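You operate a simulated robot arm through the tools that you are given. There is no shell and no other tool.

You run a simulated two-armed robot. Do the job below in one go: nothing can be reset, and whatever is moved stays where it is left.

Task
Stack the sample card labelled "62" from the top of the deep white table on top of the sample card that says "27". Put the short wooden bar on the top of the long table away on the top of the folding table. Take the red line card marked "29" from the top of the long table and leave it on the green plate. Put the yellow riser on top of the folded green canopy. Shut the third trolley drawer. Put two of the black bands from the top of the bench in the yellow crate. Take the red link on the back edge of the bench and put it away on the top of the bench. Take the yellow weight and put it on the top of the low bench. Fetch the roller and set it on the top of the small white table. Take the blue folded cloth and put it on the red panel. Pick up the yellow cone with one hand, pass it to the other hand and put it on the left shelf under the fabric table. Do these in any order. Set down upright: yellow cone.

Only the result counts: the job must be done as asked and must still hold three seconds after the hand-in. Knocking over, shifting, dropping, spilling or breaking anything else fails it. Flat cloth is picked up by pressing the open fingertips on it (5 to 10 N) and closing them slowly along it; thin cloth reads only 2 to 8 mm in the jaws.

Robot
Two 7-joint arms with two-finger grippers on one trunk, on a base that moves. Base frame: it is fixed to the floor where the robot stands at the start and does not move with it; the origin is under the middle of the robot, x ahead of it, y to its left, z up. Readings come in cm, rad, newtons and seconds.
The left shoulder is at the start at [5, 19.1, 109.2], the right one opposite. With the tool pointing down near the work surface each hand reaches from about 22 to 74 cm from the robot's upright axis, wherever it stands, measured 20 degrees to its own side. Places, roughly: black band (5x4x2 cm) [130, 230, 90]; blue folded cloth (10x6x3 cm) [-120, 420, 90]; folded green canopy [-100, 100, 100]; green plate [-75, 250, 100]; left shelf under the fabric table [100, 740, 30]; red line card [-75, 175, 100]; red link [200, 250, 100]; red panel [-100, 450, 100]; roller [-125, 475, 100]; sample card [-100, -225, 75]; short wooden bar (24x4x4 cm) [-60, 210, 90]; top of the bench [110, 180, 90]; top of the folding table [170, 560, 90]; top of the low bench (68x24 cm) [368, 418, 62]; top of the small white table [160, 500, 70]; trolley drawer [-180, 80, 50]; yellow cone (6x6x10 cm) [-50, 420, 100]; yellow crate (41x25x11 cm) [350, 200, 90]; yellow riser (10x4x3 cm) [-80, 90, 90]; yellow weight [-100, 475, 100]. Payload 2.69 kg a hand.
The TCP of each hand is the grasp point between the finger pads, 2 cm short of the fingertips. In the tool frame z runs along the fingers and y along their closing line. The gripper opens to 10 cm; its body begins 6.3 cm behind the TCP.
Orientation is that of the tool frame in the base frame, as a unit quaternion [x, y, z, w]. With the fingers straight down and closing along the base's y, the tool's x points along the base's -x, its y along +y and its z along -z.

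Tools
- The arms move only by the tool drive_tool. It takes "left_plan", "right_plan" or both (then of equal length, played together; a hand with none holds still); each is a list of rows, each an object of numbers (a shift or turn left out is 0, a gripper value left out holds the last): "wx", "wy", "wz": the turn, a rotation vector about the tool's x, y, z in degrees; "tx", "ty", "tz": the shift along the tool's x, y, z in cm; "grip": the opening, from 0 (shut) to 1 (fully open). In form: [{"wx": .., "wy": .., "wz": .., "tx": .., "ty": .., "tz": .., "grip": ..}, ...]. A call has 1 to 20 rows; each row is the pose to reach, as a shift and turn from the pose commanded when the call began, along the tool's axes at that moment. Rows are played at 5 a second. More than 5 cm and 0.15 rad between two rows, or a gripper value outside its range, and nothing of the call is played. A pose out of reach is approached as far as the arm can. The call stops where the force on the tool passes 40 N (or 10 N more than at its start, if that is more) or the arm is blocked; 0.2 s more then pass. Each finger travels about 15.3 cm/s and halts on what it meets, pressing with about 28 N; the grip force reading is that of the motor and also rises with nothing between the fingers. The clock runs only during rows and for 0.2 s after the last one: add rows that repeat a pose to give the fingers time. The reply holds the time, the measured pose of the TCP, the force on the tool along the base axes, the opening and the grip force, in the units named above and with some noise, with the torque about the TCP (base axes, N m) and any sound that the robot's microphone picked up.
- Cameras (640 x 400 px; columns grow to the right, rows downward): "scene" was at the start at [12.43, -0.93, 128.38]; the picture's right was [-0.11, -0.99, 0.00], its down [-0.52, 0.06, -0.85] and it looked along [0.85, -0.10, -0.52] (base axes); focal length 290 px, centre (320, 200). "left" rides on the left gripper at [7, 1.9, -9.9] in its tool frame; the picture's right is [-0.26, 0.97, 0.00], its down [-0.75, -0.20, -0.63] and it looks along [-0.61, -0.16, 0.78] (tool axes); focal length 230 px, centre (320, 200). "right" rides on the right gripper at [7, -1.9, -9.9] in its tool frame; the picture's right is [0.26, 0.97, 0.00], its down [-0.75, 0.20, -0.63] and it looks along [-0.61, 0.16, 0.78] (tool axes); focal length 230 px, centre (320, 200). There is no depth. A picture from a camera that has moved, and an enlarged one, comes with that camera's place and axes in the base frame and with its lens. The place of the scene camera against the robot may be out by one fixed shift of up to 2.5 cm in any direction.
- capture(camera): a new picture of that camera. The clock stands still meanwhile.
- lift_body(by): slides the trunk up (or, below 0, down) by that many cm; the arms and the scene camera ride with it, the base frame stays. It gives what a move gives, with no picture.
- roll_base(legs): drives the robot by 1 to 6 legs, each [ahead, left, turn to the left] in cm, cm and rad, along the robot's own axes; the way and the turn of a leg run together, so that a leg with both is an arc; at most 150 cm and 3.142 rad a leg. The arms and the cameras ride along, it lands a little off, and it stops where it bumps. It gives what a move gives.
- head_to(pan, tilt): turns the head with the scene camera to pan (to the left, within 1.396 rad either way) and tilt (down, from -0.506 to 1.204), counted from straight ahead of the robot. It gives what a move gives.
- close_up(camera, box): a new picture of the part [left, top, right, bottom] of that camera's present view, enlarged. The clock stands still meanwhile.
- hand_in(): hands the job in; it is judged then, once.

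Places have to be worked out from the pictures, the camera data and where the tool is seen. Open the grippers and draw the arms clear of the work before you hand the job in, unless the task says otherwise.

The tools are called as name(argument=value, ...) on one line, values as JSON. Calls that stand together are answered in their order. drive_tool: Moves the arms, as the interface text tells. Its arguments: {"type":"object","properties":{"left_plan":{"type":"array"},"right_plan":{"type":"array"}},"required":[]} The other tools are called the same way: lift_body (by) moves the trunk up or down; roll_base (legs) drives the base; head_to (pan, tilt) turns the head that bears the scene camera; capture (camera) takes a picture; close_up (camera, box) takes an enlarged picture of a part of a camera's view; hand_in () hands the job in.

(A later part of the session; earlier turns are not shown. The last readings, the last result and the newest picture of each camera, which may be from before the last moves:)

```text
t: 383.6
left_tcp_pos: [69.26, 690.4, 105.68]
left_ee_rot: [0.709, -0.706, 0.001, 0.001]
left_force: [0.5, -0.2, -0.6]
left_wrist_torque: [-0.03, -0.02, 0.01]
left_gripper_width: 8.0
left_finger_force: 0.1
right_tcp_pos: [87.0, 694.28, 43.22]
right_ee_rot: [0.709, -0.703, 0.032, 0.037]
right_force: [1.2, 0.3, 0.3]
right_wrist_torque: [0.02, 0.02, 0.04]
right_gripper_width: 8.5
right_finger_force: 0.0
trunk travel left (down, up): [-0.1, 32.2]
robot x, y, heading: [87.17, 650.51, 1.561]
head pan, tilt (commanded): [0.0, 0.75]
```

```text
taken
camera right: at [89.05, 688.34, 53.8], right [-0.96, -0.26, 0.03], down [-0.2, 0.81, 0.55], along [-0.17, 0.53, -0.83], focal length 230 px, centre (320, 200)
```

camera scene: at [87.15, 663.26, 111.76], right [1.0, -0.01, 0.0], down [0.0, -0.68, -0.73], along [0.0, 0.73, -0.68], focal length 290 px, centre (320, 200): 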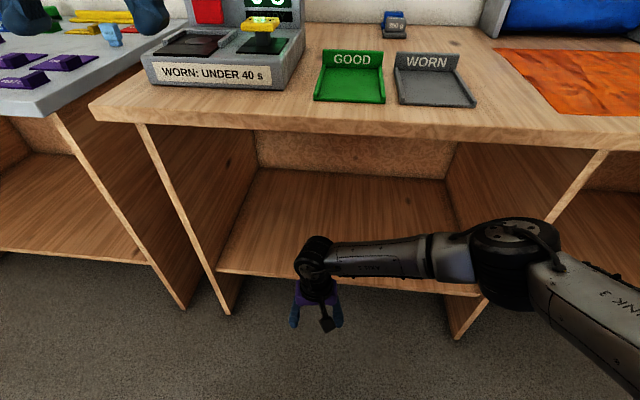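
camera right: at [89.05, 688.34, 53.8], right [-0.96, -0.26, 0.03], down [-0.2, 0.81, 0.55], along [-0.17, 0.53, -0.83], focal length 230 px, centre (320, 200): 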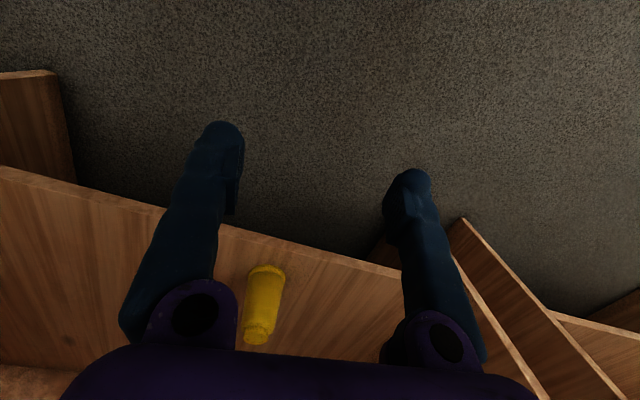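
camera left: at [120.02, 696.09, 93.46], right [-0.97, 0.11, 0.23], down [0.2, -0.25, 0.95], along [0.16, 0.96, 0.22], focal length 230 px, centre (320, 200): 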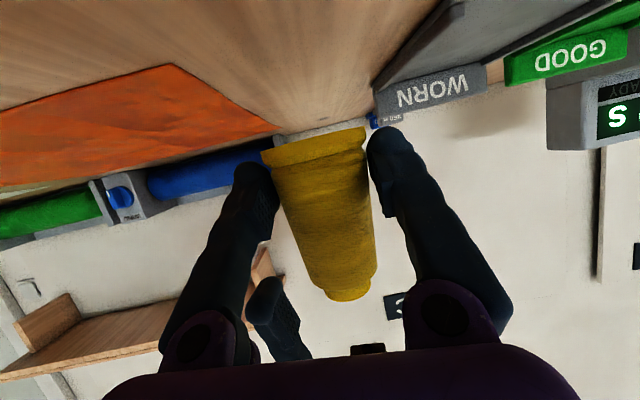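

The cone stays upright on the left shelf. I back out further, then raise the right hand and trunk back to travelling posture.

roll_base(legs=[[-18, 0, 0]])

drive_tool(right_plan=[{"wy": -1, "tx": 0.4, "tz": -4}, {"wy": -2, "tx": 0.8, "tz": -8}, {"wy": -3, "tx": 1.2, "tz": -12}, {"wy": -4, "tx": 1.6, "tz": -16}, {"wy": -5, "tx": 2, "tz": -20}, {"wy": -5.6, "tx": 2.4, "tz": -24}, {"wy": -5.6, "tx": 2.8, "tz": -28}, {"wy": -5.6, "tx": 3.2, "tz": -32}, {"wy": -5.6, "tx": 3.6, "tz": -36}, {"wy": -5.6, "tx": 4, "tz": -40}, {"wy": -5.6, "tx": 4.4, "tz": -44}, {"wy": -5.6, "tx": 4.7, "tz": -48}, {"wy": -5.6, "tx": 4.7, "tz": -48}])

lift_body(by=24)

```text
t: 385.1
left_tcp_pos: [68.95, 672.56, 105.53]
left_ee_rot: [0.709, -0.705, 0.001, 0.001]
left_force: [0.4, -0.3, 0.7]
left_wrist_torque: [-0.01, 0.01, 0.01]
left_gripper_width: 8.01
left_finger_force: 0.1
right_tcp_pos: [86.8, 676.37, 43.22]
right_ee_rot: [0.71, -0.702, 0.033, 0.038]
right_force: [-0.5, 0.8, 0.0]
right_wrist_torque: [0.01, 0.01, 0.0]
right_gripper_width: 8.5
right_finger_force: 0.0
trunk travel left (down, up): [-0.1, 32.2]
robot x, y, heading: [87.07, 632.85, 1.572]
head pan, tilt (commanded): [0.0, 0.75]
```

```text
t: 387.9
left_tcp_pos: [68.92, 672.56, 105.51]
left_ee_rot: [0.709, -0.705, -0.001, 0.002]
left_force: [-0.5, 0.6, -0.1]
left_wrist_torque: [-0.02, 0.03, -0.01]
left_gripper_width: 8.02
left_finger_force: 0.1
right_tcp_pos: [87.31, 676.45, 91.5]
right_ee_rot: [0.712, -0.703, -0.001, 0.003]
right_force: [0.2, 0.9, -0.5]
right_wrist_torque: [0.0, 0.02, -0.02]
right_gripper_width: 8.49
right_finger_force: 0.1
trunk travel left (down, up): [-0.1, 32.2]
robot x, y, heading: [87.4, 632.99, 1.565]
head pan, tilt (commanded): [0.0, 0.75]
```

```text
t: 390.4
left_tcp_pos: [68.89, 672.57, 129.66]
left_ee_rot: [0.709, -0.706, 0.0, 0.001]
left_force: [0.3, 0.3, 0.6]
left_wrist_torque: [-0.01, 0.01, -0.05]
left_gripper_width: 7.99
left_finger_force: 0.0
right_tcp_pos: [87.21, 676.54, 115.57]
right_ee_rot: [0.711, -0.703, -0.001, 0.003]
right_force: [0.2, 0.0, 0.5]
right_wrist_torque: [0.02, 0.0, 0.02]
right_gripper_width: 8.49
right_finger_force: 0.0
trunk travel left (down, up): [-24.1, 8.2]
robot x, y, heading: [87.61, 632.77, 1.566]
head pan, tilt (commanded): [0.0, 0.75]
```

Cone task done. Next: the west side of the long table's north end. I lower the left hand a bit, turn west and drive.

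drive_tool(left_plan=[{"tz": 4, "grip": 1.0}, {"tz": 8, "grip": 1.0}, {"tz": 12, "grip": 1.0}, {"tz": 14, "grip": 1.0}, {"tz": 14, "grip": 1.0}], right_plan=[{"grip": 1.0}, {"grip": 1.0}, {"grip": 1.0}, {"grip": 1.0}, {"grip": 1.0}])

roll_base(legs=[[0, 0, 1.6], [130, 0, 0]])

head_to(pan=0.5, tilt=0.35)

capture(camera="scene")

```text
t: 391.6
left_tcp_pos: [68.88, 672.45, 115.46]
left_ee_rot: [0.709, -0.705, 0.001, 0.0]
left_force: [-0.6, 0.3, 0.2]
left_wrist_torque: [0.01, 0.0, 0.03]
left_gripper_width: 10.0
left_finger_force: 0.0
right_tcp_pos: [87.23, 676.51, 115.57]
right_ee_rot: [0.71, -0.704, 0.0, 0.003]
right_force: [-0.8, -0.1, 0.2]
right_wrist_torque: [0.02, 0.0, -0.01]
right_gripper_width: 9.98
right_finger_force: 0.1
trunk travel left (down, up): [-24.1, 8.2]
robot x, y, heading: [87.6, 632.86, 1.569]
head pan, tilt (commanded): [0.0, 0.75]
```

```text
t: 402.0
left_tcp_pos: [-78.78, 604.79, 115.49]
left_ee_rot: [0.999, 0.037, 0.0, 0.0]
left_force: [0.1, -0.3, 0.1]
left_wrist_torque: [0.02, -0.01, 0.0]
left_gripper_width: 9.98
left_finger_force: 0.1
right_tcp_pos: [-83.88, 622.85, 115.49]
right_ee_rot: [0.999, 0.039, 0.002, 0.003]
right_force: [0.0, -0.1, -0.3]
right_wrist_torque: [0.02, 0.0, 0.0]
right_gripper_width: 9.98
right_finger_force: 0.0
trunk travel left (down, up): [-24.1, 8.2]
robot x, y, heading: [-40.57, 625.98, -3.082]
head pan, tilt (commanded): [0.0, 0.75]
```

```text
t: 402.9
left_tcp_pos: [-78.72, 604.75, 115.54]
left_ee_rot: [0.999, 0.036, 0.001, 0.0]
left_force: [-0.6, 0.3, 0.8]
left_wrist_torque: [0.0, 0.0, -0.01]
left_gripper_width: 9.99
left_finger_force: 0.0
right_tcp_pos: [-83.9, 622.8, 115.56]
right_ee_rot: [0.999, 0.039, 0.001, 0.004]
right_force: [-0.2, -0.1, -0.2]
right_wrist_torque: [0.01, -0.01, 0.0]
right_gripper_width: 10.03
right_finger_force: 0.0
trunk travel left (down, up): [-24.1, 8.2]
robot x, y, heading: [-40.75, 626.13, -3.08]
head pan, tilt (commanded): [0.499, 0.351]
```

```text
taken
camera scene: at [-52.91, 620.81, 139.31], right [-0.53, 0.85, 0.0], down [0.29, 0.18, -0.94], along [-0.79, -0.5, -0.34], focal length 290 px, centre (320, 200)
```

scene: 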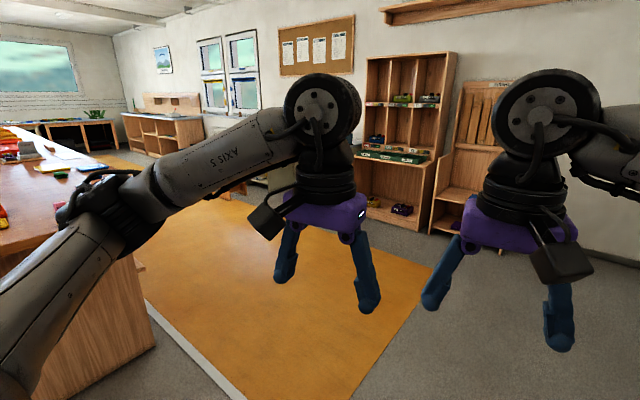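

The way along the west side is free. I drive west past the table end, turn to face east, and slide south to the items.

roll_base(legs=[[125, 0, 0], [0, 0, 2.96], [0, -150, 0]])

head_to(pan=0.0, tilt=0.7)

capture(camera="scene")

```text
t: 429.5
left_tcp_pos: [-146.04, 478.56, 115.52]
left_ee_rot: [0.065, 0.998, 0.001, -0.001]
left_force: [-0.1, 0.5, -0.4]
left_wrist_torque: [0.02, 0.02, 0.01]
left_gripper_width: 10.0
left_finger_force: 0.1
right_tcp_pos: [-144.46, 459.85, 115.48]
right_ee_rot: [0.062, 0.998, 0.005, -0.002]
right_force: [-0.6, 0.5, -0.5]
right_wrist_torque: [0.01, -0.03, 0.02]
right_gripper_width: 9.99
right_finger_force: 0.0
trunk travel left (down, up): [-24.1, 8.2]
robot x, y, heading: [-187.53, 465.72, -0.137]
head pan, tilt (commanded): [0.499, 0.351]
```

```text
t: 430.4
left_tcp_pos: [-145.98, 478.61, 115.42]
left_ee_rot: [0.066, 0.998, 0.001, -0.001]
left_force: [-0.3, -0.1, 0.2]
left_wrist_torque: [0.02, -0.01, 0.03]
left_gripper_width: 10.02
left_finger_force: 0.0
right_tcp_pos: [-144.51, 459.96, 115.53]
right_ee_rot: [0.063, 0.998, 0.004, -0.001]
right_force: [0.2, -0.2, -0.5]
right_wrist_torque: [0.02, -0.04, 0.05]
right_gripper_width: 9.99
right_finger_force: 0.0
trunk travel left (down, up): [-24.1, 8.2]
robot x, y, heading: [-187.75, 465.72, -0.137]
head pan, tilt (commanded): [0.0, 0.7]
```

```text
taken
camera scene: at [-175.73, 463.92, 136.18], right [-0.14, -0.99, 0.0], down [-0.64, 0.09, -0.77], along [0.76, -0.11, -0.64], focal length 290 px, centre (320, 200)
```

scene: 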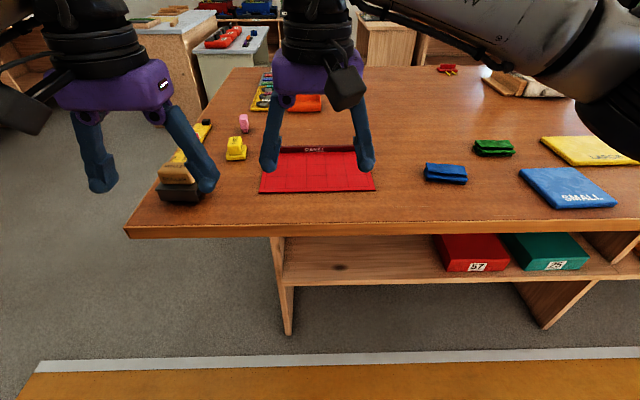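

Blue folded cloth near (−121,425), red panel centred near (−113,457), roller in its holder and the yellow weight to the left. I move closer and right so the right hand can take the cloth.

roll_base(legs=[[14, -24, 0]])

capture(camera="right")

capture(camera="scene")

```text
t: 433.1
left_tcp_pos: [-135.43, 452.93, 115.52]
left_ee_rot: [0.063, 0.998, 0.001, 0.0]
left_force: [0.6, -0.3, -0.4]
left_wrist_torque: [-0.02, -0.05, -0.01]
left_gripper_width: 9.96
left_finger_force: 0.0
right_tcp_pos: [-133.91, 434.23, 115.49]
right_ee_rot: [0.06, 0.998, 0.004, -0.001]
right_force: [0.7, -0.1, -0.6]
right_wrist_torque: [0.0, 0.0, 0.02]
right_gripper_width: 10.0
right_finger_force: 0.1
trunk travel left (down, up): [-24.1, 8.2]
robot x, y, heading: [-177.22, 439.76, -0.131]
head pan, tilt (commanded): [0.0, 0.7]
```

```text
taken
camera right: at [-140.91, 433.13, 125.44], right [-0.14, 0.99, 0.01], down [0.77, 0.1, 0.63], along [0.62, 0.09, -0.78], focal length 230 px, centre (320, 200)
```

right: 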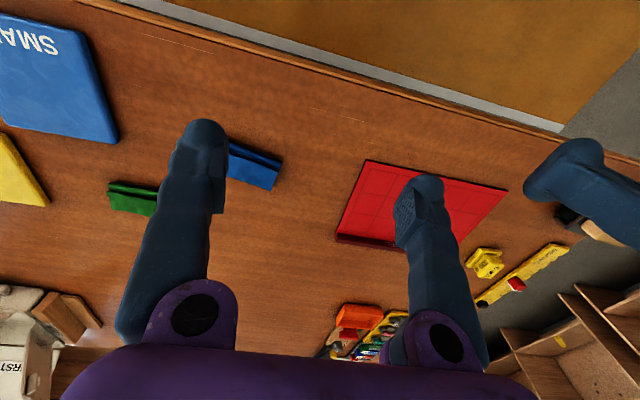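

```text
taken
camera scene: at [-165.1, 438.15, 136.18], right [-0.14, -0.99, 0.0], down [-0.64, 0.09, -0.76], along [0.76, -0.1, -0.64], focal length 290 px, centre (320, 200)
```

scene: 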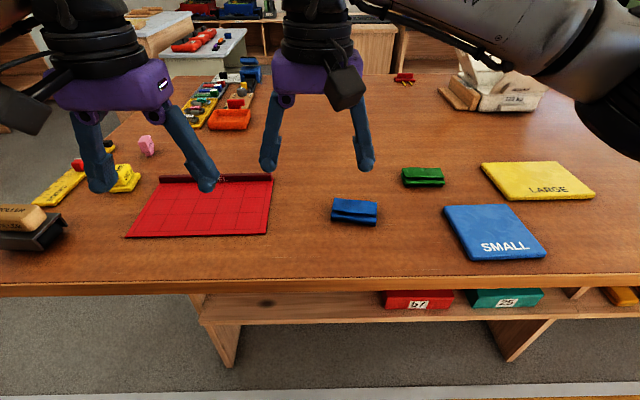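

The cloth centre is near (−121.3,425). I move the right hand above it.

drive_tool(right_plan=[{"tx": -3.4, "ty": -1.9, "tz": 2.2}, {"tx": -6.8, "ty": -3.8, "tz": 4.5}, {"tx": -10.2, "ty": -5.8, "tz": 7}, {"tx": -13.6, "ty": -7.7, "tz": 9.5}, {"tx": -13.6, "ty": -7.7, "tz": 9.5}])

capture(camera="right")

```text
t: 434.3
left_tcp_pos: [-135.52, 452.95, 115.52]
left_ee_rot: [0.063, 0.998, -0.001, 0.0]
left_force: [0.0, 0.1, -0.4]
left_wrist_torque: [0.01, 0.02, 0.01]
left_gripper_width: 9.99
left_finger_force: 0.0
right_tcp_pos: [-121.33, 425.27, 106.1]
right_ee_rot: [0.06, 0.998, 0.004, 0.0]
right_force: [-0.5, 0.2, 1.3]
right_wrist_torque: [0.01, -0.03, 0.0]
right_gripper_width: 10.0
right_finger_force: 0.1
trunk travel left (down, up): [-24.1, 8.2]
robot x, y, heading: [-177.0, 439.66, -0.134]
head pan, tilt (commanded): [0.0, 0.7]
```

```text
taken
camera right: at [-128.36, 424.16, 116.02], right [-0.14, 0.99, 0.01], down [0.77, 0.1, 0.63], along [0.62, 0.09, -0.78], focal length 230 px, centre (320, 200)
```

right: 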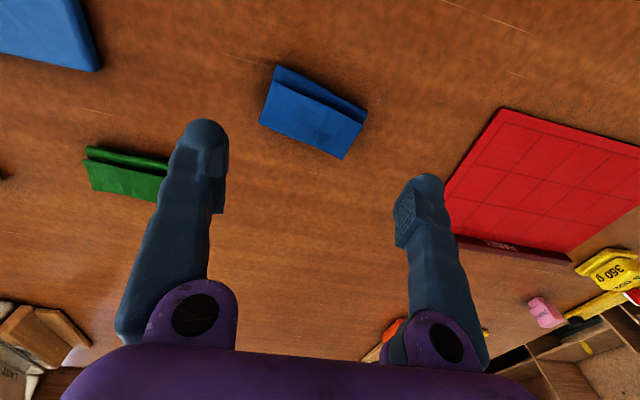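

close_up(camera="right", box=[240, 40, 400, 180])

close_up(camera="scene", box=[300, 170, 420, 250])

```text
2.86 times, centred on (320, 110) of right
camera zoom: at [-128.36, 424.16, 116.02], right [-0.14, 0.99, 0.01], down [0.77, 0.1, 0.63], along [0.62, 0.09, -0.78], focal length 657 px, centre (320, 457)
```

zoom: 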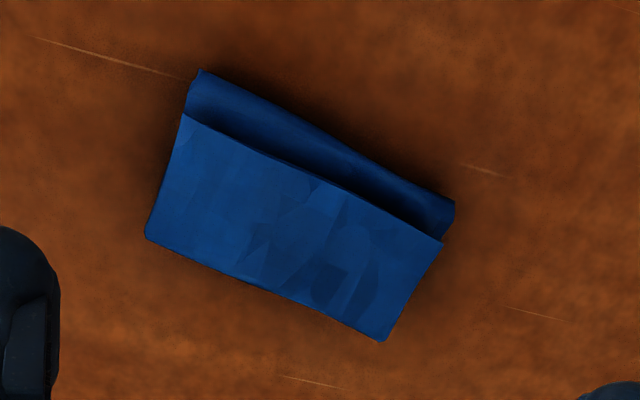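

```text
5.00 times, centred on (360, 210) of scene
camera zoom: at [-165.15, 438.2, 136.19], right [-0.14, -0.99, 0.0], down [-0.64, 0.09, -0.77], along [0.76, -0.1, -0.64], focal length 1452 px, centre (120, 150)
```

zoom: 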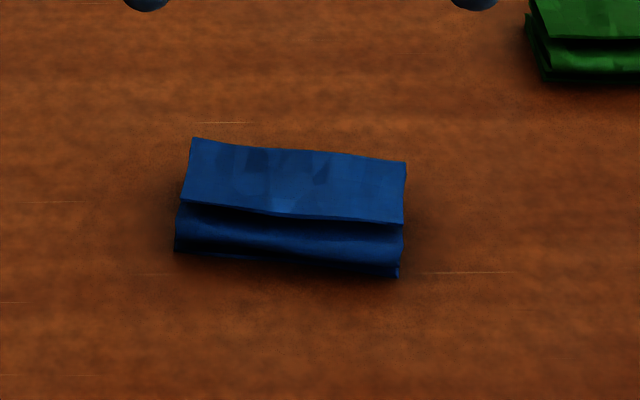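

The folded cloth is ~9×5.5 cm with its long side roughly along y. I withdraw the right hand to the right, and bring the left hand over it, rotated so the fingers close across the short side.

drive_tool(right_plan=[{"tz": -3}, {"tx": 3, "ty": -3, "tz": -5}, {"tx": 6, "ty": -6, "tz": -7}, {"tx": 9, "ty": -9, "tz": -9}, {"tx": 12, "ty": -12, "tz": -9}, {"tx": 15, "ty": -15, "tz": -9}, {"tx": 18, "ty": -18, "tz": -9}, {"tx": 18, "ty": -18, "tz": -9}])

drive_tool(left_plan=[{"wz": -8, "tx": -2, "ty": -2.7, "tz": 0.5}, {"wz": -16, "tx": -4, "ty": -5.4, "tz": 1}, {"wz": -24, "tx": -6, "ty": -8, "tz": 2}, {"wz": -32, "tx": -8, "ty": -10.6, "tz": 3}, {"wz": -40, "tx": -10, "ty": -13.2, "tz": 4}, {"wz": -48, "tx": -12, "ty": -15.8, "tz": 5}, {"wz": -56, "tx": -13.5, "ty": -18.5, "tz": 6}, {"wz": -64, "tx": -15, "ty": -21, "tz": 7}, {"wz": -72, "tx": -16.5, "ty": -23.7, "tz": 8}, {"wz": -79.4, "tx": -18, "ty": -26.3, "tz": 9}, {"wz": -79.4, "tx": -18, "ty": -26.3, "tz": 9}])

capture(camera="left")

```text
t: 436.1
left_tcp_pos: [-135.41, 452.98, 115.42]
left_ee_rot: [0.062, 0.998, 0.0, -0.002]
left_force: [0.0, 0.8, -0.1]
left_wrist_torque: [0.0, -0.03, -0.01]
left_gripper_width: 9.99
left_finger_force: 0.1
right_tcp_pos: [-141.43, 409.45, 115.1]
right_ee_rot: [0.061, 0.998, 0.004, -0.002]
right_force: [-0.4, 0.2, -1.0]
right_wrist_torque: [-0.04, 0.02, -0.03]
right_gripper_width: 10.01
right_finger_force: 0.0
trunk travel left (down, up): [-24.1, 8.2]
robot x, y, heading: [-176.57, 439.59, -0.141]
head pan, tilt (commanded): [0.0, 0.7]
```

```text
t: 438.5
left_tcp_pos: [-120.95, 424.69, 106.49]
left_ee_rot: [-0.59, 0.807, 0.001, 0.0]
left_force: [0.5, 0.1, -0.6]
left_wrist_torque: [-0.03, 0.0, 0.04]
left_gripper_width: 9.98
left_finger_force: 0.0
right_tcp_pos: [-141.41, 409.44, 115.01]
right_ee_rot: [0.06, 0.998, 0.002, -0.002]
right_force: [-0.3, -0.1, 0.3]
right_wrist_torque: [-0.05, 0.02, 0.02]
right_gripper_width: 10.02
right_finger_force: 0.2
trunk travel left (down, up): [-24.1, 8.2]
robot x, y, heading: [-176.98, 440.02, -0.137]
head pan, tilt (commanded): [0.0, 0.7]
```

```text
taken
camera left: at [-124.83, 418.54, 116.51], right [-0.84, 0.54, 0.0], down [0.42, 0.65, 0.63], along [0.34, 0.53, -0.78], focal length 230 px, centre (320, 200)
```

left: 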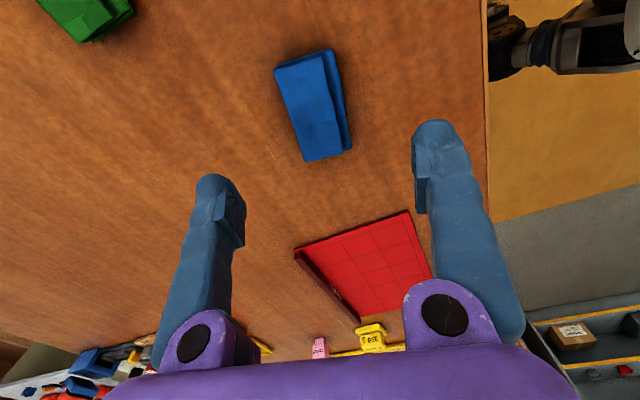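

The cloth is aligned under the left hand. I descend beside it.

drive_tool(left_plan=[{"ty": -0.3, "tz": 4}, {"ty": -0.3, "tz": 8}, {"ty": -0.3, "tz": 10.5}, {"ty": -0.3, "tz": 12.2}, {"ty": -0.3, "tz": 12.2}])

capture(camera="left")

```text
t: 439.7
left_tcp_pos: [-120.71, 424.62, 94.24]
left_ee_rot: [-0.589, 0.808, 0.001, -0.001]
left_force: [-0.6, -0.3, 0.0]
left_wrist_torque: [0.03, 0.0, -0.01]
left_gripper_width: 10.0
left_finger_force: 0.0
right_tcp_pos: [-141.38, 409.38, 115.04]
right_ee_rot: [0.059, 0.998, 0.003, -0.002]
right_force: [-0.6, -0.5, 1.5]
right_wrist_torque: [-0.05, -0.02, 0.02]
right_gripper_width: 10.03
right_finger_force: 0.1
trunk travel left (down, up): [-24.1, 8.2]
robot x, y, heading: [-177.15, 439.8, -0.139]
head pan, tilt (commanded): [0.0, 0.7]
```

```text
taken
camera left: at [-124.55, 418.54, 104.2], right [-0.84, 0.54, 0.0], down [0.42, 0.65, 0.63], along [0.34, 0.53, -0.78], focal length 230 px, centre (320, 200)
```

left: 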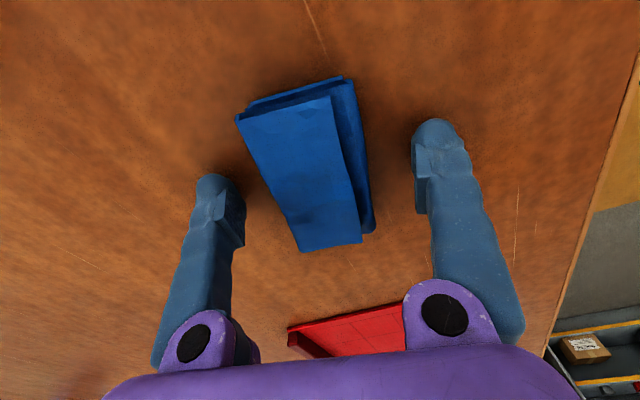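

The fingers straddle the cloth. I lower 0.3 cm and close slowly.

drive_tool(left_plan=[{"tz": 0.3}, {"tz": 0.3, "grip": 0.8}, {"tz": 0.3, "grip": 0.65}, {"tz": 0.3, "grip": 0.55}, {"tz": 0.3, "grip": 0.48}, {"tz": 0.3, "grip": 0.42}, {"tz": 0.3, "grip": 0.42}])

capture(camera="left")

```text
t: 441.3
left_tcp_pos: [-120.76, 424.53, 93.99]
left_ee_rot: [-0.589, 0.808, 0.001, 0.0]
left_force: [5.4, -1.4, 7.4]
left_wrist_torque: [-0.13, -0.29, -0.01]
left_gripper_width: 5.45
left_finger_force: 28.0
right_tcp_pos: [-141.48, 409.41, 115.08]
right_ee_rot: [0.059, 0.998, 0.003, 0.0]
right_force: [-0.8, 0.2, 0.0]
right_wrist_torque: [-0.01, 0.01, -0.02]
right_gripper_width: 10.02
right_finger_force: 0.0
trunk travel left (down, up): [-24.1, 8.2]
robot x, y, heading: [-176.87, 439.81, -0.134]
head pan, tilt (commanded): [0.0, 0.7]
```

```text
taken
camera left: at [-124.53, 418.49, 103.99], right [-0.84, 0.54, 0.0], down [0.42, 0.65, 0.63], along [0.34, 0.53, -0.78], focal length 230 px, centre (320, 200)
```

left: 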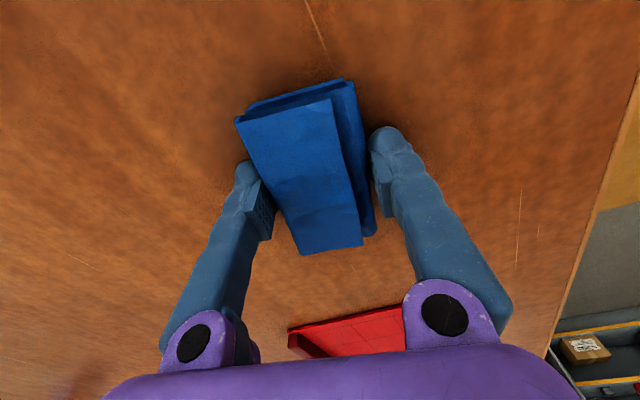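

It grips firmly at 5.45 cm. I lift it and check.

drive_tool(left_plan=[{"tz": -2}, {"tz": -5}, {"tz": -8}, {"tz": -11}, {"tz": -11}])

capture(camera="left")

capture(camera="scene")

```text
t: 442.5
left_tcp_pos: [-120.4, 424.57, 104.94]
left_ee_rot: [-0.588, 0.809, 0.001, -0.001]
left_force: [0.1, -0.1, 0.0]
left_wrist_torque: [0.02, 0.0, -0.02]
left_gripper_width: 5.44
left_finger_force: 27.9
right_tcp_pos: [-141.52, 409.48, 114.93]
right_ee_rot: [0.06, 0.998, 0.004, -0.002]
right_force: [-1.5, -0.7, 0.6]
right_wrist_torque: [-0.03, -0.01, 0.0]
right_gripper_width: 9.98
right_finger_force: 0.1
trunk travel left (down, up): [-24.1, 8.2]
robot x, y, heading: [-176.78, 439.78, -0.138]
head pan, tilt (commanded): [0.0, 0.7]
```

```text
taken
camera left: at [-124.26, 418.43, 114.95], right [-0.84, 0.54, 0.0], down [0.42, 0.65, 0.63], along [0.34, 0.53, -0.78], focal length 230 px, centre (320, 200)
```

left: 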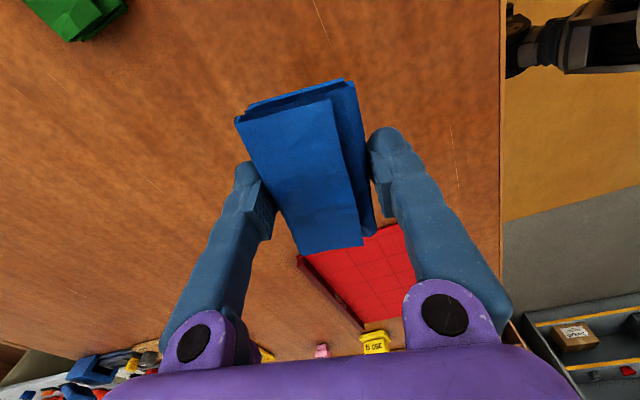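

```text
taken
camera scene: at [-165.08, 438.18, 136.17], right [-0.14, -0.99, 0.0], down [-0.64, 0.09, -0.76], along [0.76, -0.1, -0.64], focal length 290 px, centre (320, 200)
```

scene: 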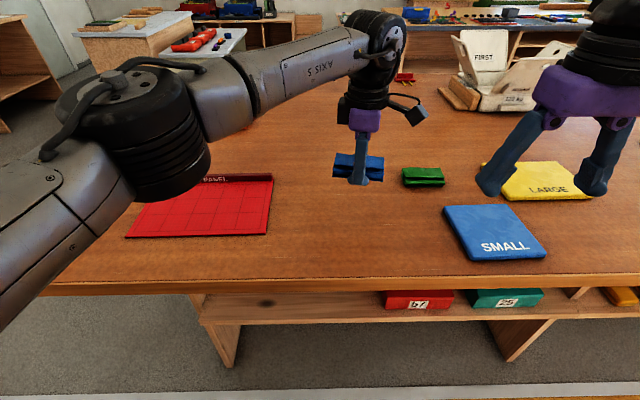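

The cloth is held. I carry it over the panel centre (≈(−115,457)).

drive_tool(left_plan=[{"tx": -4, "ty": 0.6}, {"tx": -8, "ty": 1.2}, {"tx": -12, "ty": 1.8}, {"tx": -16, "ty": 2.4}, {"tx": -20, "ty": 3}, {"tx": -24, "ty": 3.6}, {"tx": -28, "ty": 4.2}, {"tx": -32.5, "ty": 4.85}, {"tx": -32.5, "ty": 4.85}])

capture(camera="left")

capture(camera="scene")

```text
t: 444.5
left_tcp_pos: [-115.3, 456.93, 104.97]
left_ee_rot: [-0.588, 0.809, 0.001, -0.001]
left_force: [0.3, 0.3, 0.0]
left_wrist_torque: [0.01, 0.06, -0.01]
left_gripper_width: 5.45
left_finger_force: 27.7
right_tcp_pos: [-141.51, 409.26, 114.81]
right_ee_rot: [0.06, 0.998, 0.004, -0.001]
right_force: [-0.6, 0.1, 0.9]
right_wrist_torque: [0.0, 0.0, 0.01]
right_gripper_width: 9.98
right_finger_force: 0.1
trunk travel left (down, up): [-24.1, 8.2]
robot x, y, heading: [-177.03, 440.04, -0.142]
head pan, tilt (commanded): [0.0, 0.7]
```

```text
taken
camera left: at [-119.15, 450.78, 114.96], right [-0.84, 0.54, 0.0], down [0.42, 0.65, 0.63], along [0.34, 0.53, -0.78], focal length 230 px, centre (320, 200)
```

left: 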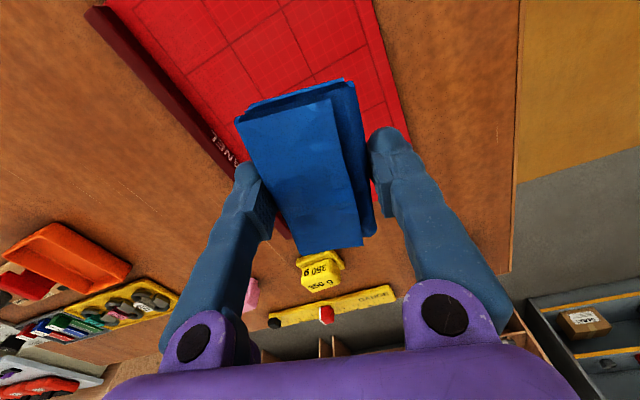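

```text
taken
camera scene: at [-165.1, 438.1, 136.18], right [-0.14, -0.99, 0.0], down [-0.64, 0.09, -0.76], along [0.76, -0.1, -0.64], focal length 290 px, centre (320, 200)
```

scene: 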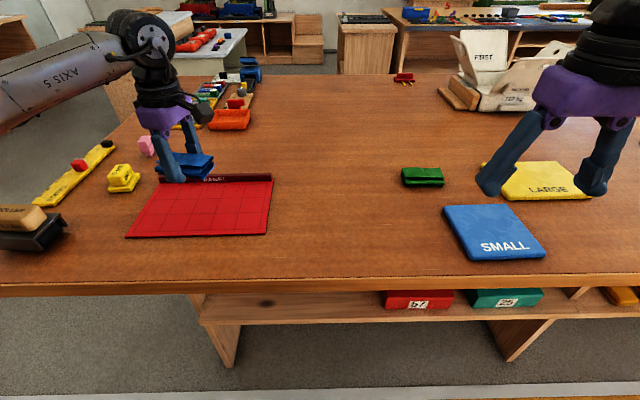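

The cloth is over the panel; I shift 3 cm more toward its centre and lower.

drive_tool(left_plan=[{"tx": 1.5, "tz": 2}, {"tx": 3, "tz": 4}, {"tx": 3, "tz": 6.5}, {"tx": 3, "tz": 8.5}, {"tx": 3, "tz": 8.5}])

drive_tool(left_plan=[{"tz": 0.4}, {"tz": 0.8}, {"tz": 1.2}, {"tz": 1.2}])

capture(camera="left")

```text
t: 445.7
left_tcp_pos: [-116.09, 454.1, 96.35]
left_ee_rot: [-0.588, 0.809, 0.001, -0.001]
left_force: [0.0, 0.6, -0.3]
left_wrist_torque: [-0.02, 0.01, 0.01]
left_gripper_width: 5.43
left_finger_force: 28.4
right_tcp_pos: [-141.53, 409.33, 114.97]
right_ee_rot: [0.06, 0.998, 0.003, -0.002]
right_force: [0.3, 0.4, -0.2]
right_wrist_torque: [0.01, -0.01, 0.01]
right_gripper_width: 9.99
right_finger_force: 0.1
trunk travel left (down, up): [-24.1, 8.2]
robot x, y, heading: [-176.86, 439.73, -0.137]
head pan, tilt (commanded): [0.0, 0.7]
```

```text
t: 446.7
left_tcp_pos: [-116.27, 454.0, 95.26]
left_ee_rot: [-0.59, 0.808, 0.001, 0.0]
left_force: [-0.5, -0.3, 0.3]
left_wrist_torque: [-0.01, -0.02, 0.04]
left_gripper_width: 5.47
left_finger_force: 27.5
right_tcp_pos: [-141.34, 409.45, 114.92]
right_ee_rot: [0.061, 0.998, 0.004, -0.002]
right_force: [0.7, -0.9, -0.7]
right_wrist_torque: [0.02, 0.06, 0.01]
right_gripper_width: 10.0
right_finger_force: 0.0
trunk travel left (down, up): [-24.1, 8.2]
robot x, y, heading: [-177.05, 439.42, -0.135]
head pan, tilt (commanded): [0.0, 0.7]
```

```text
taken
camera left: at [-120.06, 447.91, 105.25], right [-0.84, 0.54, 0.0], down [0.42, 0.65, 0.63], along [0.34, 0.53, -0.78], focal length 230 px, centre (320, 200)
```

left: 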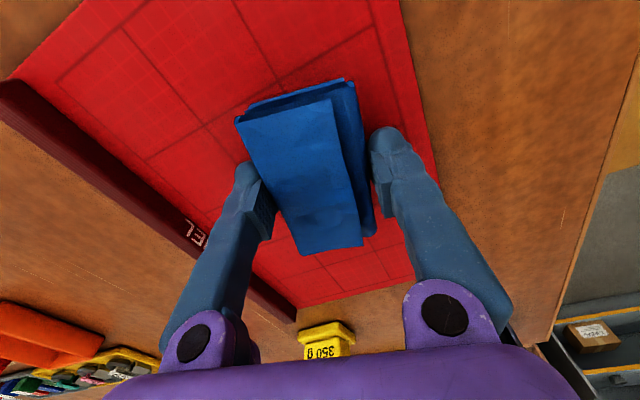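

Well within the panel. I lower the last millimetres to contact.

drive_tool(left_plan=[{"tz": 0.2}, {"tz": 0.4}, {"tz": 0.6}, {"tz": 0.6}])

```text
t: 447.7
left_tcp_pos: [-116.17, 454.09, 94.61]
left_ee_rot: [-0.588, 0.809, 0.001, -0.001]
left_force: [-0.4, -0.8, -0.8]
left_wrist_torque: [0.0, 0.03, -0.01]
left_gripper_width: 5.45
left_finger_force: 28.2
right_tcp_pos: [-141.38, 409.37, 114.92]
right_ee_rot: [0.06, 0.998, 0.004, -0.001]
right_force: [-1.0, -0.2, 0.5]
right_wrist_torque: [0.01, 0.02, 0.0]
right_gripper_width: 10.0
right_finger_force: 0.0
trunk travel left (down, up): [-24.1, 8.2]
robot x, y, heading: [-177.25, 439.9, -0.134]
head pan, tilt (commanded): [0.0, 0.7]
```

drive_tool(left_plan=[{"tz": 0.15}, {"tz": 0.3}, {"tz": 0.4}, {"tz": 0.4}])

```text
t: 448.7
left_tcp_pos: [-116.29, 454.12, 94.55]
left_ee_rot: [-0.589, 0.808, 0.0, 0.0]
left_force: [1.3, 1.6, 8.6]
left_wrist_torque: [0.03, -0.07, -0.01]
left_gripper_width: 5.42
left_finger_force: 28.0
right_tcp_pos: [-141.5, 409.48, 115.16]
right_ee_rot: [0.061, 0.998, 0.004, -0.001]
right_force: [0.6, 0.2, 0.2]
right_wrist_torque: [0.0, -0.03, -0.01]
right_gripper_width: 10.02
right_finger_force: 0.0
trunk travel left (down, up): [-24.1, 8.2]
robot x, y, heading: [-176.79, 439.67, -0.14]
head pan, tilt (commanded): [0.0, 0.7]
```

Contact (9 N). I release and lift away.

drive_tool(left_plan=[{"tz": -0.1, "grip": 0.6}, {"tz": -0.1, "grip": 0.7}, {"tz": -0.1, "grip": 0.8}, {"tz": -2, "grip": 0.8}, {"tz": -6, "grip": 0.8}, {"tz": -11, "grip": 0.9}, {"tz": -16, "grip": 1.0}, {"tz": -20, "grip": 1.0}])

capture(camera="scene")

```text
t: 450.5
left_tcp_pos: [-116.14, 453.94, 114.23]
left_ee_rot: [-0.588, 0.809, 0.001, -0.001]
left_force: [-0.4, -0.3, 0.2]
left_wrist_torque: [0.01, -0.01, 0.02]
left_gripper_width: 10.0
left_finger_force: 0.1
right_tcp_pos: [-141.49, 409.28, 114.89]
right_ee_rot: [0.061, 0.998, 0.005, -0.001]
right_force: [-1.1, 0.1, -0.5]
right_wrist_torque: [0.02, 0.02, -0.04]
right_gripper_width: 10.03
right_finger_force: 0.2
trunk travel left (down, up): [-24.1, 8.2]
robot x, y, heading: [-176.68, 439.22, -0.134]
head pan, tilt (commanded): [0.0, 0.7]
```

```text
taken
camera scene: at [-165.15, 438.14, 136.18], right [-0.14, -0.99, 0.0], down [-0.64, 0.09, -0.77], along [0.76, -0.1, -0.64], focal length 290 px, centre (320, 200)
```

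scene: 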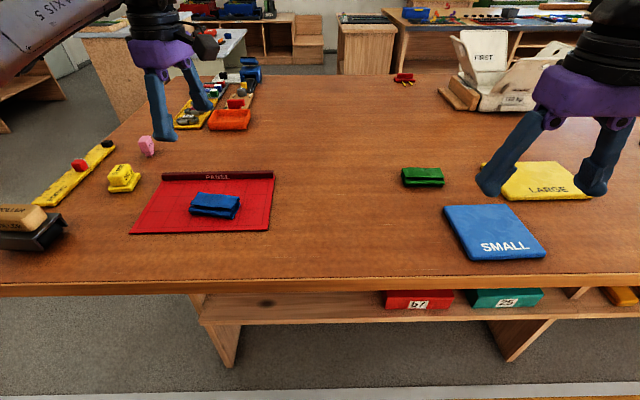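

The cloth lies on the panel. I return the left hand to neutral and shift north to the roller and weight.

drive_tool(left_plan=[{"wz": 8, "tx": -1.5, "ty": 2}, {"wz": 16, "tx": -3, "ty": 4}, {"wz": 24, "tx": -3, "ty": 6.5}, {"wz": 32, "tx": -3, "ty": 9}, {"wz": 40, "tx": -3, "ty": 11.5}, {"wz": 48, "tx": -3, "ty": 14}, {"wz": 56, "tx": -3, "ty": 16.5}, {"wz": 64, "tx": -3, "ty": 19}, {"wz": 72, "tx": -3, "ty": 20}, {"wz": 79.4, "tx": -3, "ty": 20}, {"wz": 79.4, "tx": -3, "ty": 20}], right_plan=[{"ty": 0}, {"ty": 0}, {"ty": 0}, {"ty": 2}, {"ty": 4}, {"ty": 6}, {"ty": 8}, {"ty": 10}, {"ty": 12}, {"ty": 14}, {"ty": 14}])

roll_base(legs=[[-3, 40, 0]])

capture(camera="scene")

capture(camera="left")

capture(camera="right")

```text
t: 452.9
left_tcp_pos: [-134.4, 463.01, 114.41]
left_ee_rot: [0.063, 0.998, 0.001, -0.001]
left_force: [1.1, 0.2, 0.0]
left_wrist_torque: [-0.01, 0.0, -0.02]
left_gripper_width: 10.01
left_finger_force: 0.1
right_tcp_pos: [-139.75, 423.27, 115.0]
right_ee_rot: [0.061, 0.998, 0.006, -0.001]
right_force: [-0.3, -0.5, -0.2]
right_wrist_torque: [0.04, 0.0, -0.02]
right_gripper_width: 9.99
right_finger_force: 0.0
trunk travel left (down, up): [-24.1, 8.2]
robot x, y, heading: [-176.94, 439.53, -0.132]
head pan, tilt (commanded): [0.0, 0.7]
```

```text
t: 457.0
left_tcp_pos: [-132.04, 503.31, 114.43]
left_ee_rot: [0.062, 0.998, 0.0, -0.001]
left_force: [0.3, -0.5, 0.7]
left_wrist_torque: [0.0, -0.02, 0.02]
left_gripper_width: 9.98
left_finger_force: 0.0
right_tcp_pos: [-137.28, 463.38, 115.03]
right_ee_rot: [0.059, 0.998, 0.004, -0.002]
right_force: [0.3, 0.7, 0.1]
right_wrist_torque: [-0.01, 0.01, -0.03]
right_gripper_width: 10.02
right_finger_force: 0.2
trunk travel left (down, up): [-24.1, 8.2]
robot x, y, heading: [-174.74, 480.21, -0.134]
head pan, tilt (commanded): [0.0, 0.7]
```

```text
taken
camera scene: at [-162.7, 478.25, 136.18], right [-0.13, -0.99, 0.0], down [-0.64, 0.09, -0.76], along [0.76, -0.1, -0.64], focal length 290 px, centre (320, 200)
```

scene: 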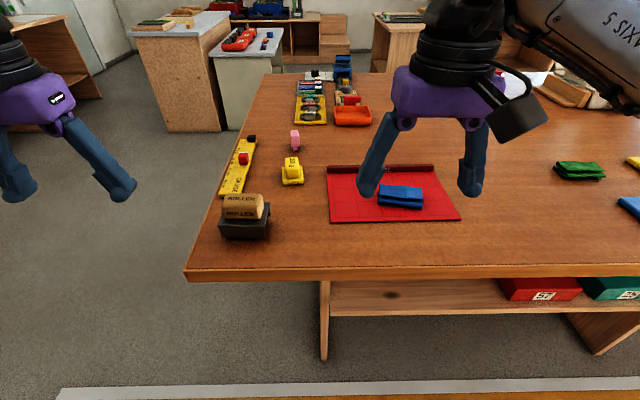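

```text
taken
camera left: at [-138.6, 505.85, 124.35], right [0.38, 0.93, 0.0], down [0.72, -0.29, 0.63], along [0.58, -0.24, -0.78], focal length 230 px, centre (320, 200)
```

left: 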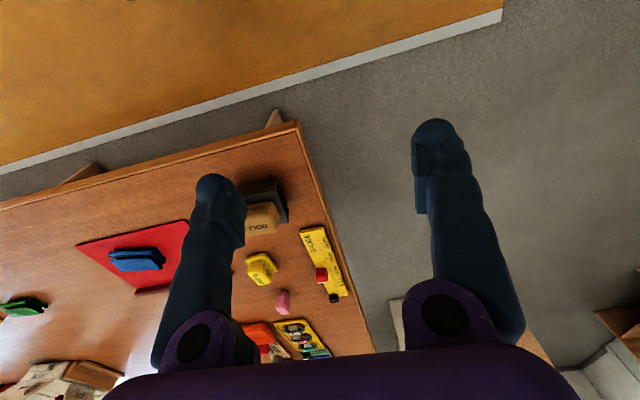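

```text
taken
camera right: at [-144.27, 462.34, 124.9], right [-0.14, 0.99, 0.01], down [0.77, 0.11, 0.63], along [0.62, 0.1, -0.78], focal length 230 px, centre (320, 200)
```

right: 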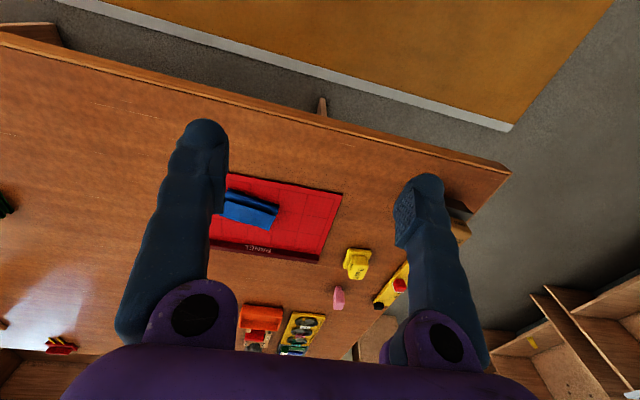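

close_up(camera="scene", box=[190, 120, 340, 250])

close_up(camera="left", box=[220, 160, 360, 320])

```text
3.08 times, centred on (265, 185) of scene
camera zoom: at [-162.7, 478.25, 136.18], right [-0.13, -0.99, 0.0], down [-0.64, 0.09, -0.76], along [0.76, -0.1, -0.64], focal length 894 px, centre (489, 246)
```

zoom: 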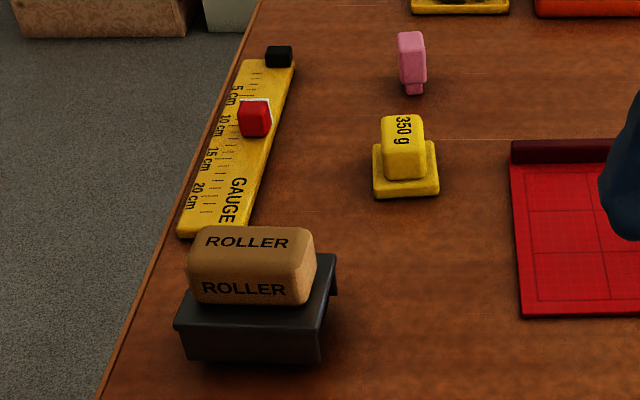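

```text
2.50 times, centred on (290, 240) of left
camera zoom: at [-138.6, 505.85, 124.35], right [0.38, 0.93, 0.0], down [0.72, -0.29, 0.63], along [0.58, -0.24, -0.78], focal length 575 px, centre (395, 100)
```

zoom: 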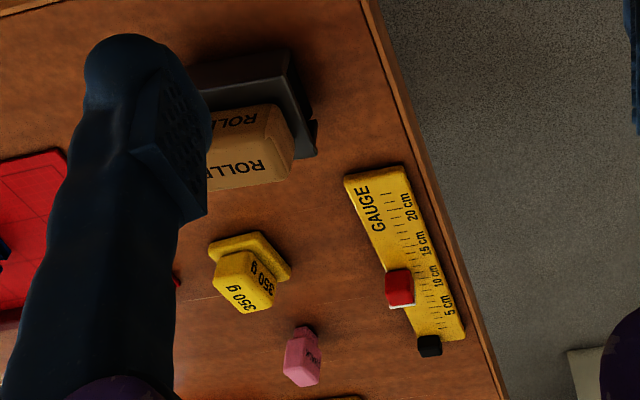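

The roller block sits on a black base near (−119,488) and the 350 g weight near (−103,478). I move a little closer and north, so the left hand gets the roller and the right hand the weight.

roll_base(legs=[[8, 9, 0]])

capture(camera="left")

capture(camera="right")

```text
t: 458.4
left_tcp_pos: [-122.69, 510.96, 114.28]
left_ee_rot: [0.062, 0.998, 0.0, -0.001]
left_force: [-0.1, -0.4, 0.6]
left_wrist_torque: [-0.03, 0.01, -0.02]
left_gripper_width: 9.99
left_finger_force: 0.0
right_tcp_pos: [-128.13, 471.22, 114.9]
right_ee_rot: [0.059, 0.998, 0.003, -0.001]
right_force: [0.6, -0.2, 0.9]
right_wrist_torque: [0.01, 0.0, 0.02]
right_gripper_width: 10.0
right_finger_force: 0.0
trunk travel left (down, up): [-24.1, 8.2]
robot x, y, heading: [-165.54, 487.84, -0.134]
head pan, tilt (commanded): [0.0, 0.7]
```

```text
taken
camera left: at [-129.44, 513.71, 124.34], right [0.38, 0.93, 0.0], down [0.72, -0.29, 0.63], along [0.58, -0.24, -0.78], focal length 230 px, centre (320, 200)
```

left: 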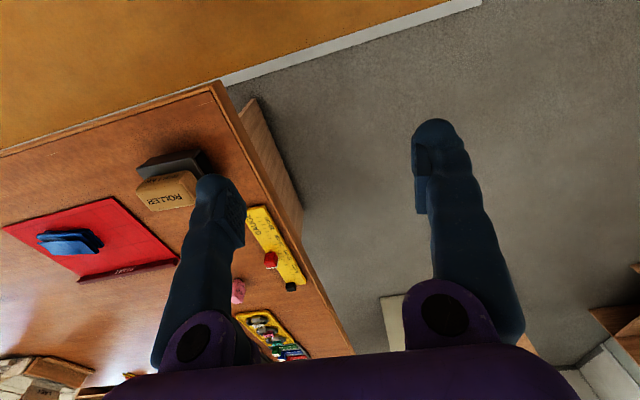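

```text
taken
camera right: at [-135.11, 470.2, 124.89], right [-0.14, 0.99, 0.01], down [0.77, 0.11, 0.63], along [0.62, 0.1, -0.78], focal length 230 px, centre (320, 200)
```

right: 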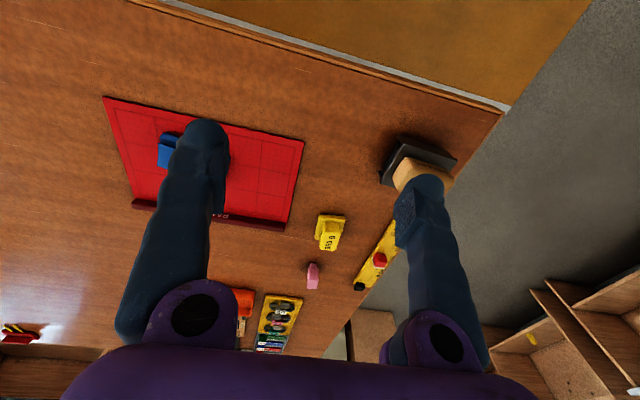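

I bring the left hand over the roller, rotated to close across its short side, and move the right hand aside.

drive_tool(left_plan=[{"wz": -8, "tx": -0.5, "ty": -2}, {"wz": -16, "tx": -1, "ty": -4}, {"wz": -24, "tx": -1.6, "ty": -6}, {"wz": -32, "tx": -2.2, "ty": -8}, {"wz": -40, "tx": -2.8, "ty": -10}, {"wz": -48, "tx": -3.5, "ty": -12, "tz": 1}, {"wz": -56, "tx": -4.2, "ty": -14, "tz": 1.5}, {"wz": -64, "tx": -4.9, "ty": -16, "tz": 2}, {"wz": -72, "tx": -5.6, "ty": -18, "tz": 3}, {"wz": -80, "tx": -6.3, "ty": -20.2, "tz": 4}, {"wz": -88, "tx": -6.9, "ty": -22.4, "tz": 4.3}, {"wz": -90, "tx": -6.9, "ty": -22.4, "tz": 4.3}, {"wz": -90, "tx": -6.9, "ty": -22.4, "tz": 4.3}], right_plan=[{"ty": -3}, {"ty": -6}, {"ty": -9}, {"ty": -12}, {"ty": -14}, {"ty": -14}, {"ty": -14}, {"ty": -14}, {"ty": -14}, {"ty": -14}, {"ty": -14}, {"ty": -14}, {"ty": -14}])

capture(camera="left")

```text
t: 461.2
left_tcp_pos: [-118.76, 487.99, 110.01]
left_ee_rot: [-0.663, 0.749, 0.001, 0.0]
left_force: [-0.1, 0.6, 0.4]
left_wrist_torque: [0.0, 0.02, -0.01]
left_gripper_width: 9.99
left_finger_force: 0.0
right_tcp_pos: [-129.82, 457.3, 114.99]
right_ee_rot: [0.06, 0.998, 0.003, -0.001]
right_force: [-0.4, -0.5, -0.5]
right_wrist_torque: [0.0, -0.01, 0.0]
right_gripper_width: 10.0
right_finger_force: 0.0
trunk travel left (down, up): [-24.1, 8.2]
robot x, y, heading: [-165.66, 487.6, -0.133]
head pan, tilt (commanded): [0.0, 0.7]
```

```text
taken
camera left: at [-121.35, 481.2, 120.0], right [-0.93, 0.37, 0.0], down [0.29, 0.72, 0.63], along [0.23, 0.59, -0.78], focal length 230 px, centre (320, 200)
```

left: 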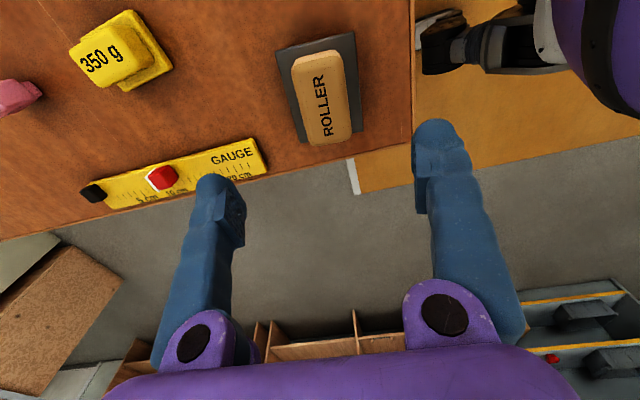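

The wooden block is ~4 cm wide, centred 1.9 cm ahead in tool x. I align and descend to just above the black base.

drive_tool(left_plan=[{"wz": 4.5, "tx": 1.9, "ty": 0.7, "tz": 2.5}, {"wz": 4.5, "tx": 1.9, "ty": 0.7, "tz": 6}, {"wz": 4.5, "tx": 1.9, "ty": 0.7, "tz": 9}, {"wz": 4.5, "tx": 1.9, "ty": 0.7, "tz": 11}, {"wz": 4.5, "tx": 1.9, "ty": 0.7, "tz": 11}])

capture(camera="left")

close_up(camera="scene", box=[220, 150, 400, 280])

```text
t: 462.4
left_tcp_pos: [-119.86, 486.16, 99.03]
left_ee_rot: [-0.632, 0.775, 0.001, 0.0]
left_force: [0.5, -0.8, 0.0]
left_wrist_torque: [-0.02, -0.04, -0.01]
left_gripper_width: 10.02
left_finger_force: 0.0
right_tcp_pos: [-129.82, 457.32, 114.97]
right_ee_rot: [0.06, 0.998, 0.004, -0.001]
right_force: [0.6, -0.1, -0.4]
right_wrist_torque: [0.03, 0.0, -0.02]
right_gripper_width: 10.0
right_finger_force: 0.0
trunk travel left (down, up): [-24.1, 8.2]
robot x, y, heading: [-165.32, 487.34, -0.135]
head pan, tilt (commanded): [0.0, 0.7]
```

```text
taken
camera left: at [-122.96, 479.6, 109.06], right [-0.89, 0.45, 0.0], down [0.35, 0.69, 0.63], along [0.28, 0.56, -0.78], focal length 230 px, centre (320, 200)
```

left: 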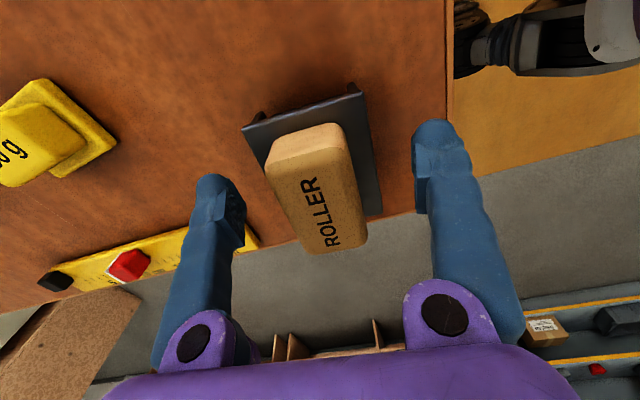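

```text
3.08 times, centred on (310, 215) of scene
camera zoom: at [-153.58, 486.06, 136.18], right [-0.13, -0.99, 0.0], down [-0.64, 0.09, -0.77], along [0.76, -0.1, -0.64], focal length 894 px, centre (351, 154)
```

zoom: 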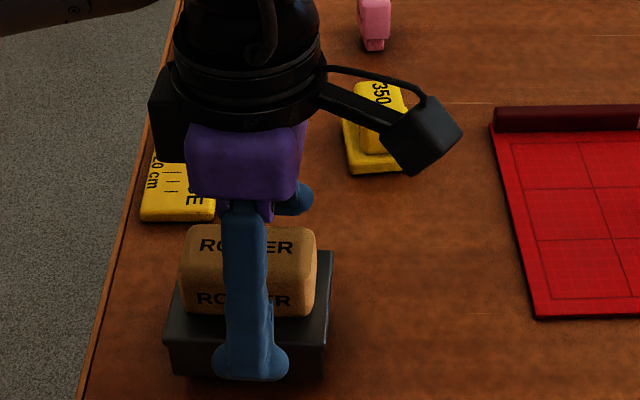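

Aligned well. I lower 0.5 cm and close on the wooden block.

drive_tool(left_plan=[{"tz": 0.5}, {"tz": 0.5, "grip": 0.75}, {"tz": 0.5, "grip": 0.55}, {"tz": 0.5, "grip": 0.42}, {"tz": 0.5, "grip": 0.34}, {"tz": 0.5, "grip": 0.3}, {"tz": 0.5, "grip": 0.3}])

capture(camera="left")

```text
t: 464.0
left_tcp_pos: [-119.8, 486.09, 98.53]
left_ee_rot: [-0.631, 0.775, 0.0, 0.0]
left_force: [8.8, -1.3, 5.6]
left_wrist_torque: [0.0, -0.27, -0.02]
left_gripper_width: 4.12
left_finger_force: 27.8
right_tcp_pos: [-129.75, 457.38, 114.85]
right_ee_rot: [0.059, 0.998, 0.004, -0.001]
right_force: [0.5, 0.3, 0.5]
right_wrist_torque: [0.0, 0.01, -0.02]
right_gripper_width: 9.98
right_finger_force: 0.0
trunk travel left (down, up): [-24.1, 8.2]
robot x, y, heading: [-165.27, 487.35, -0.133]
head pan, tilt (commanded): [0.0, 0.7]
```

```text
taken
camera left: at [-122.89, 479.6, 108.56], right [-0.89, 0.45, 0.0], down [0.35, 0.69, 0.63], along [0.28, 0.56, -0.78], focal length 230 px, centre (320, 200)
```

left: 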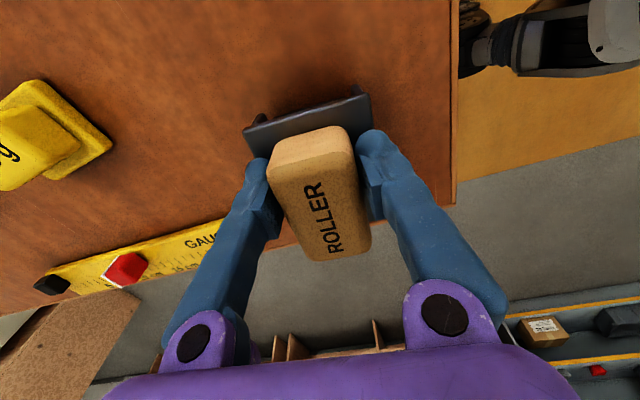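

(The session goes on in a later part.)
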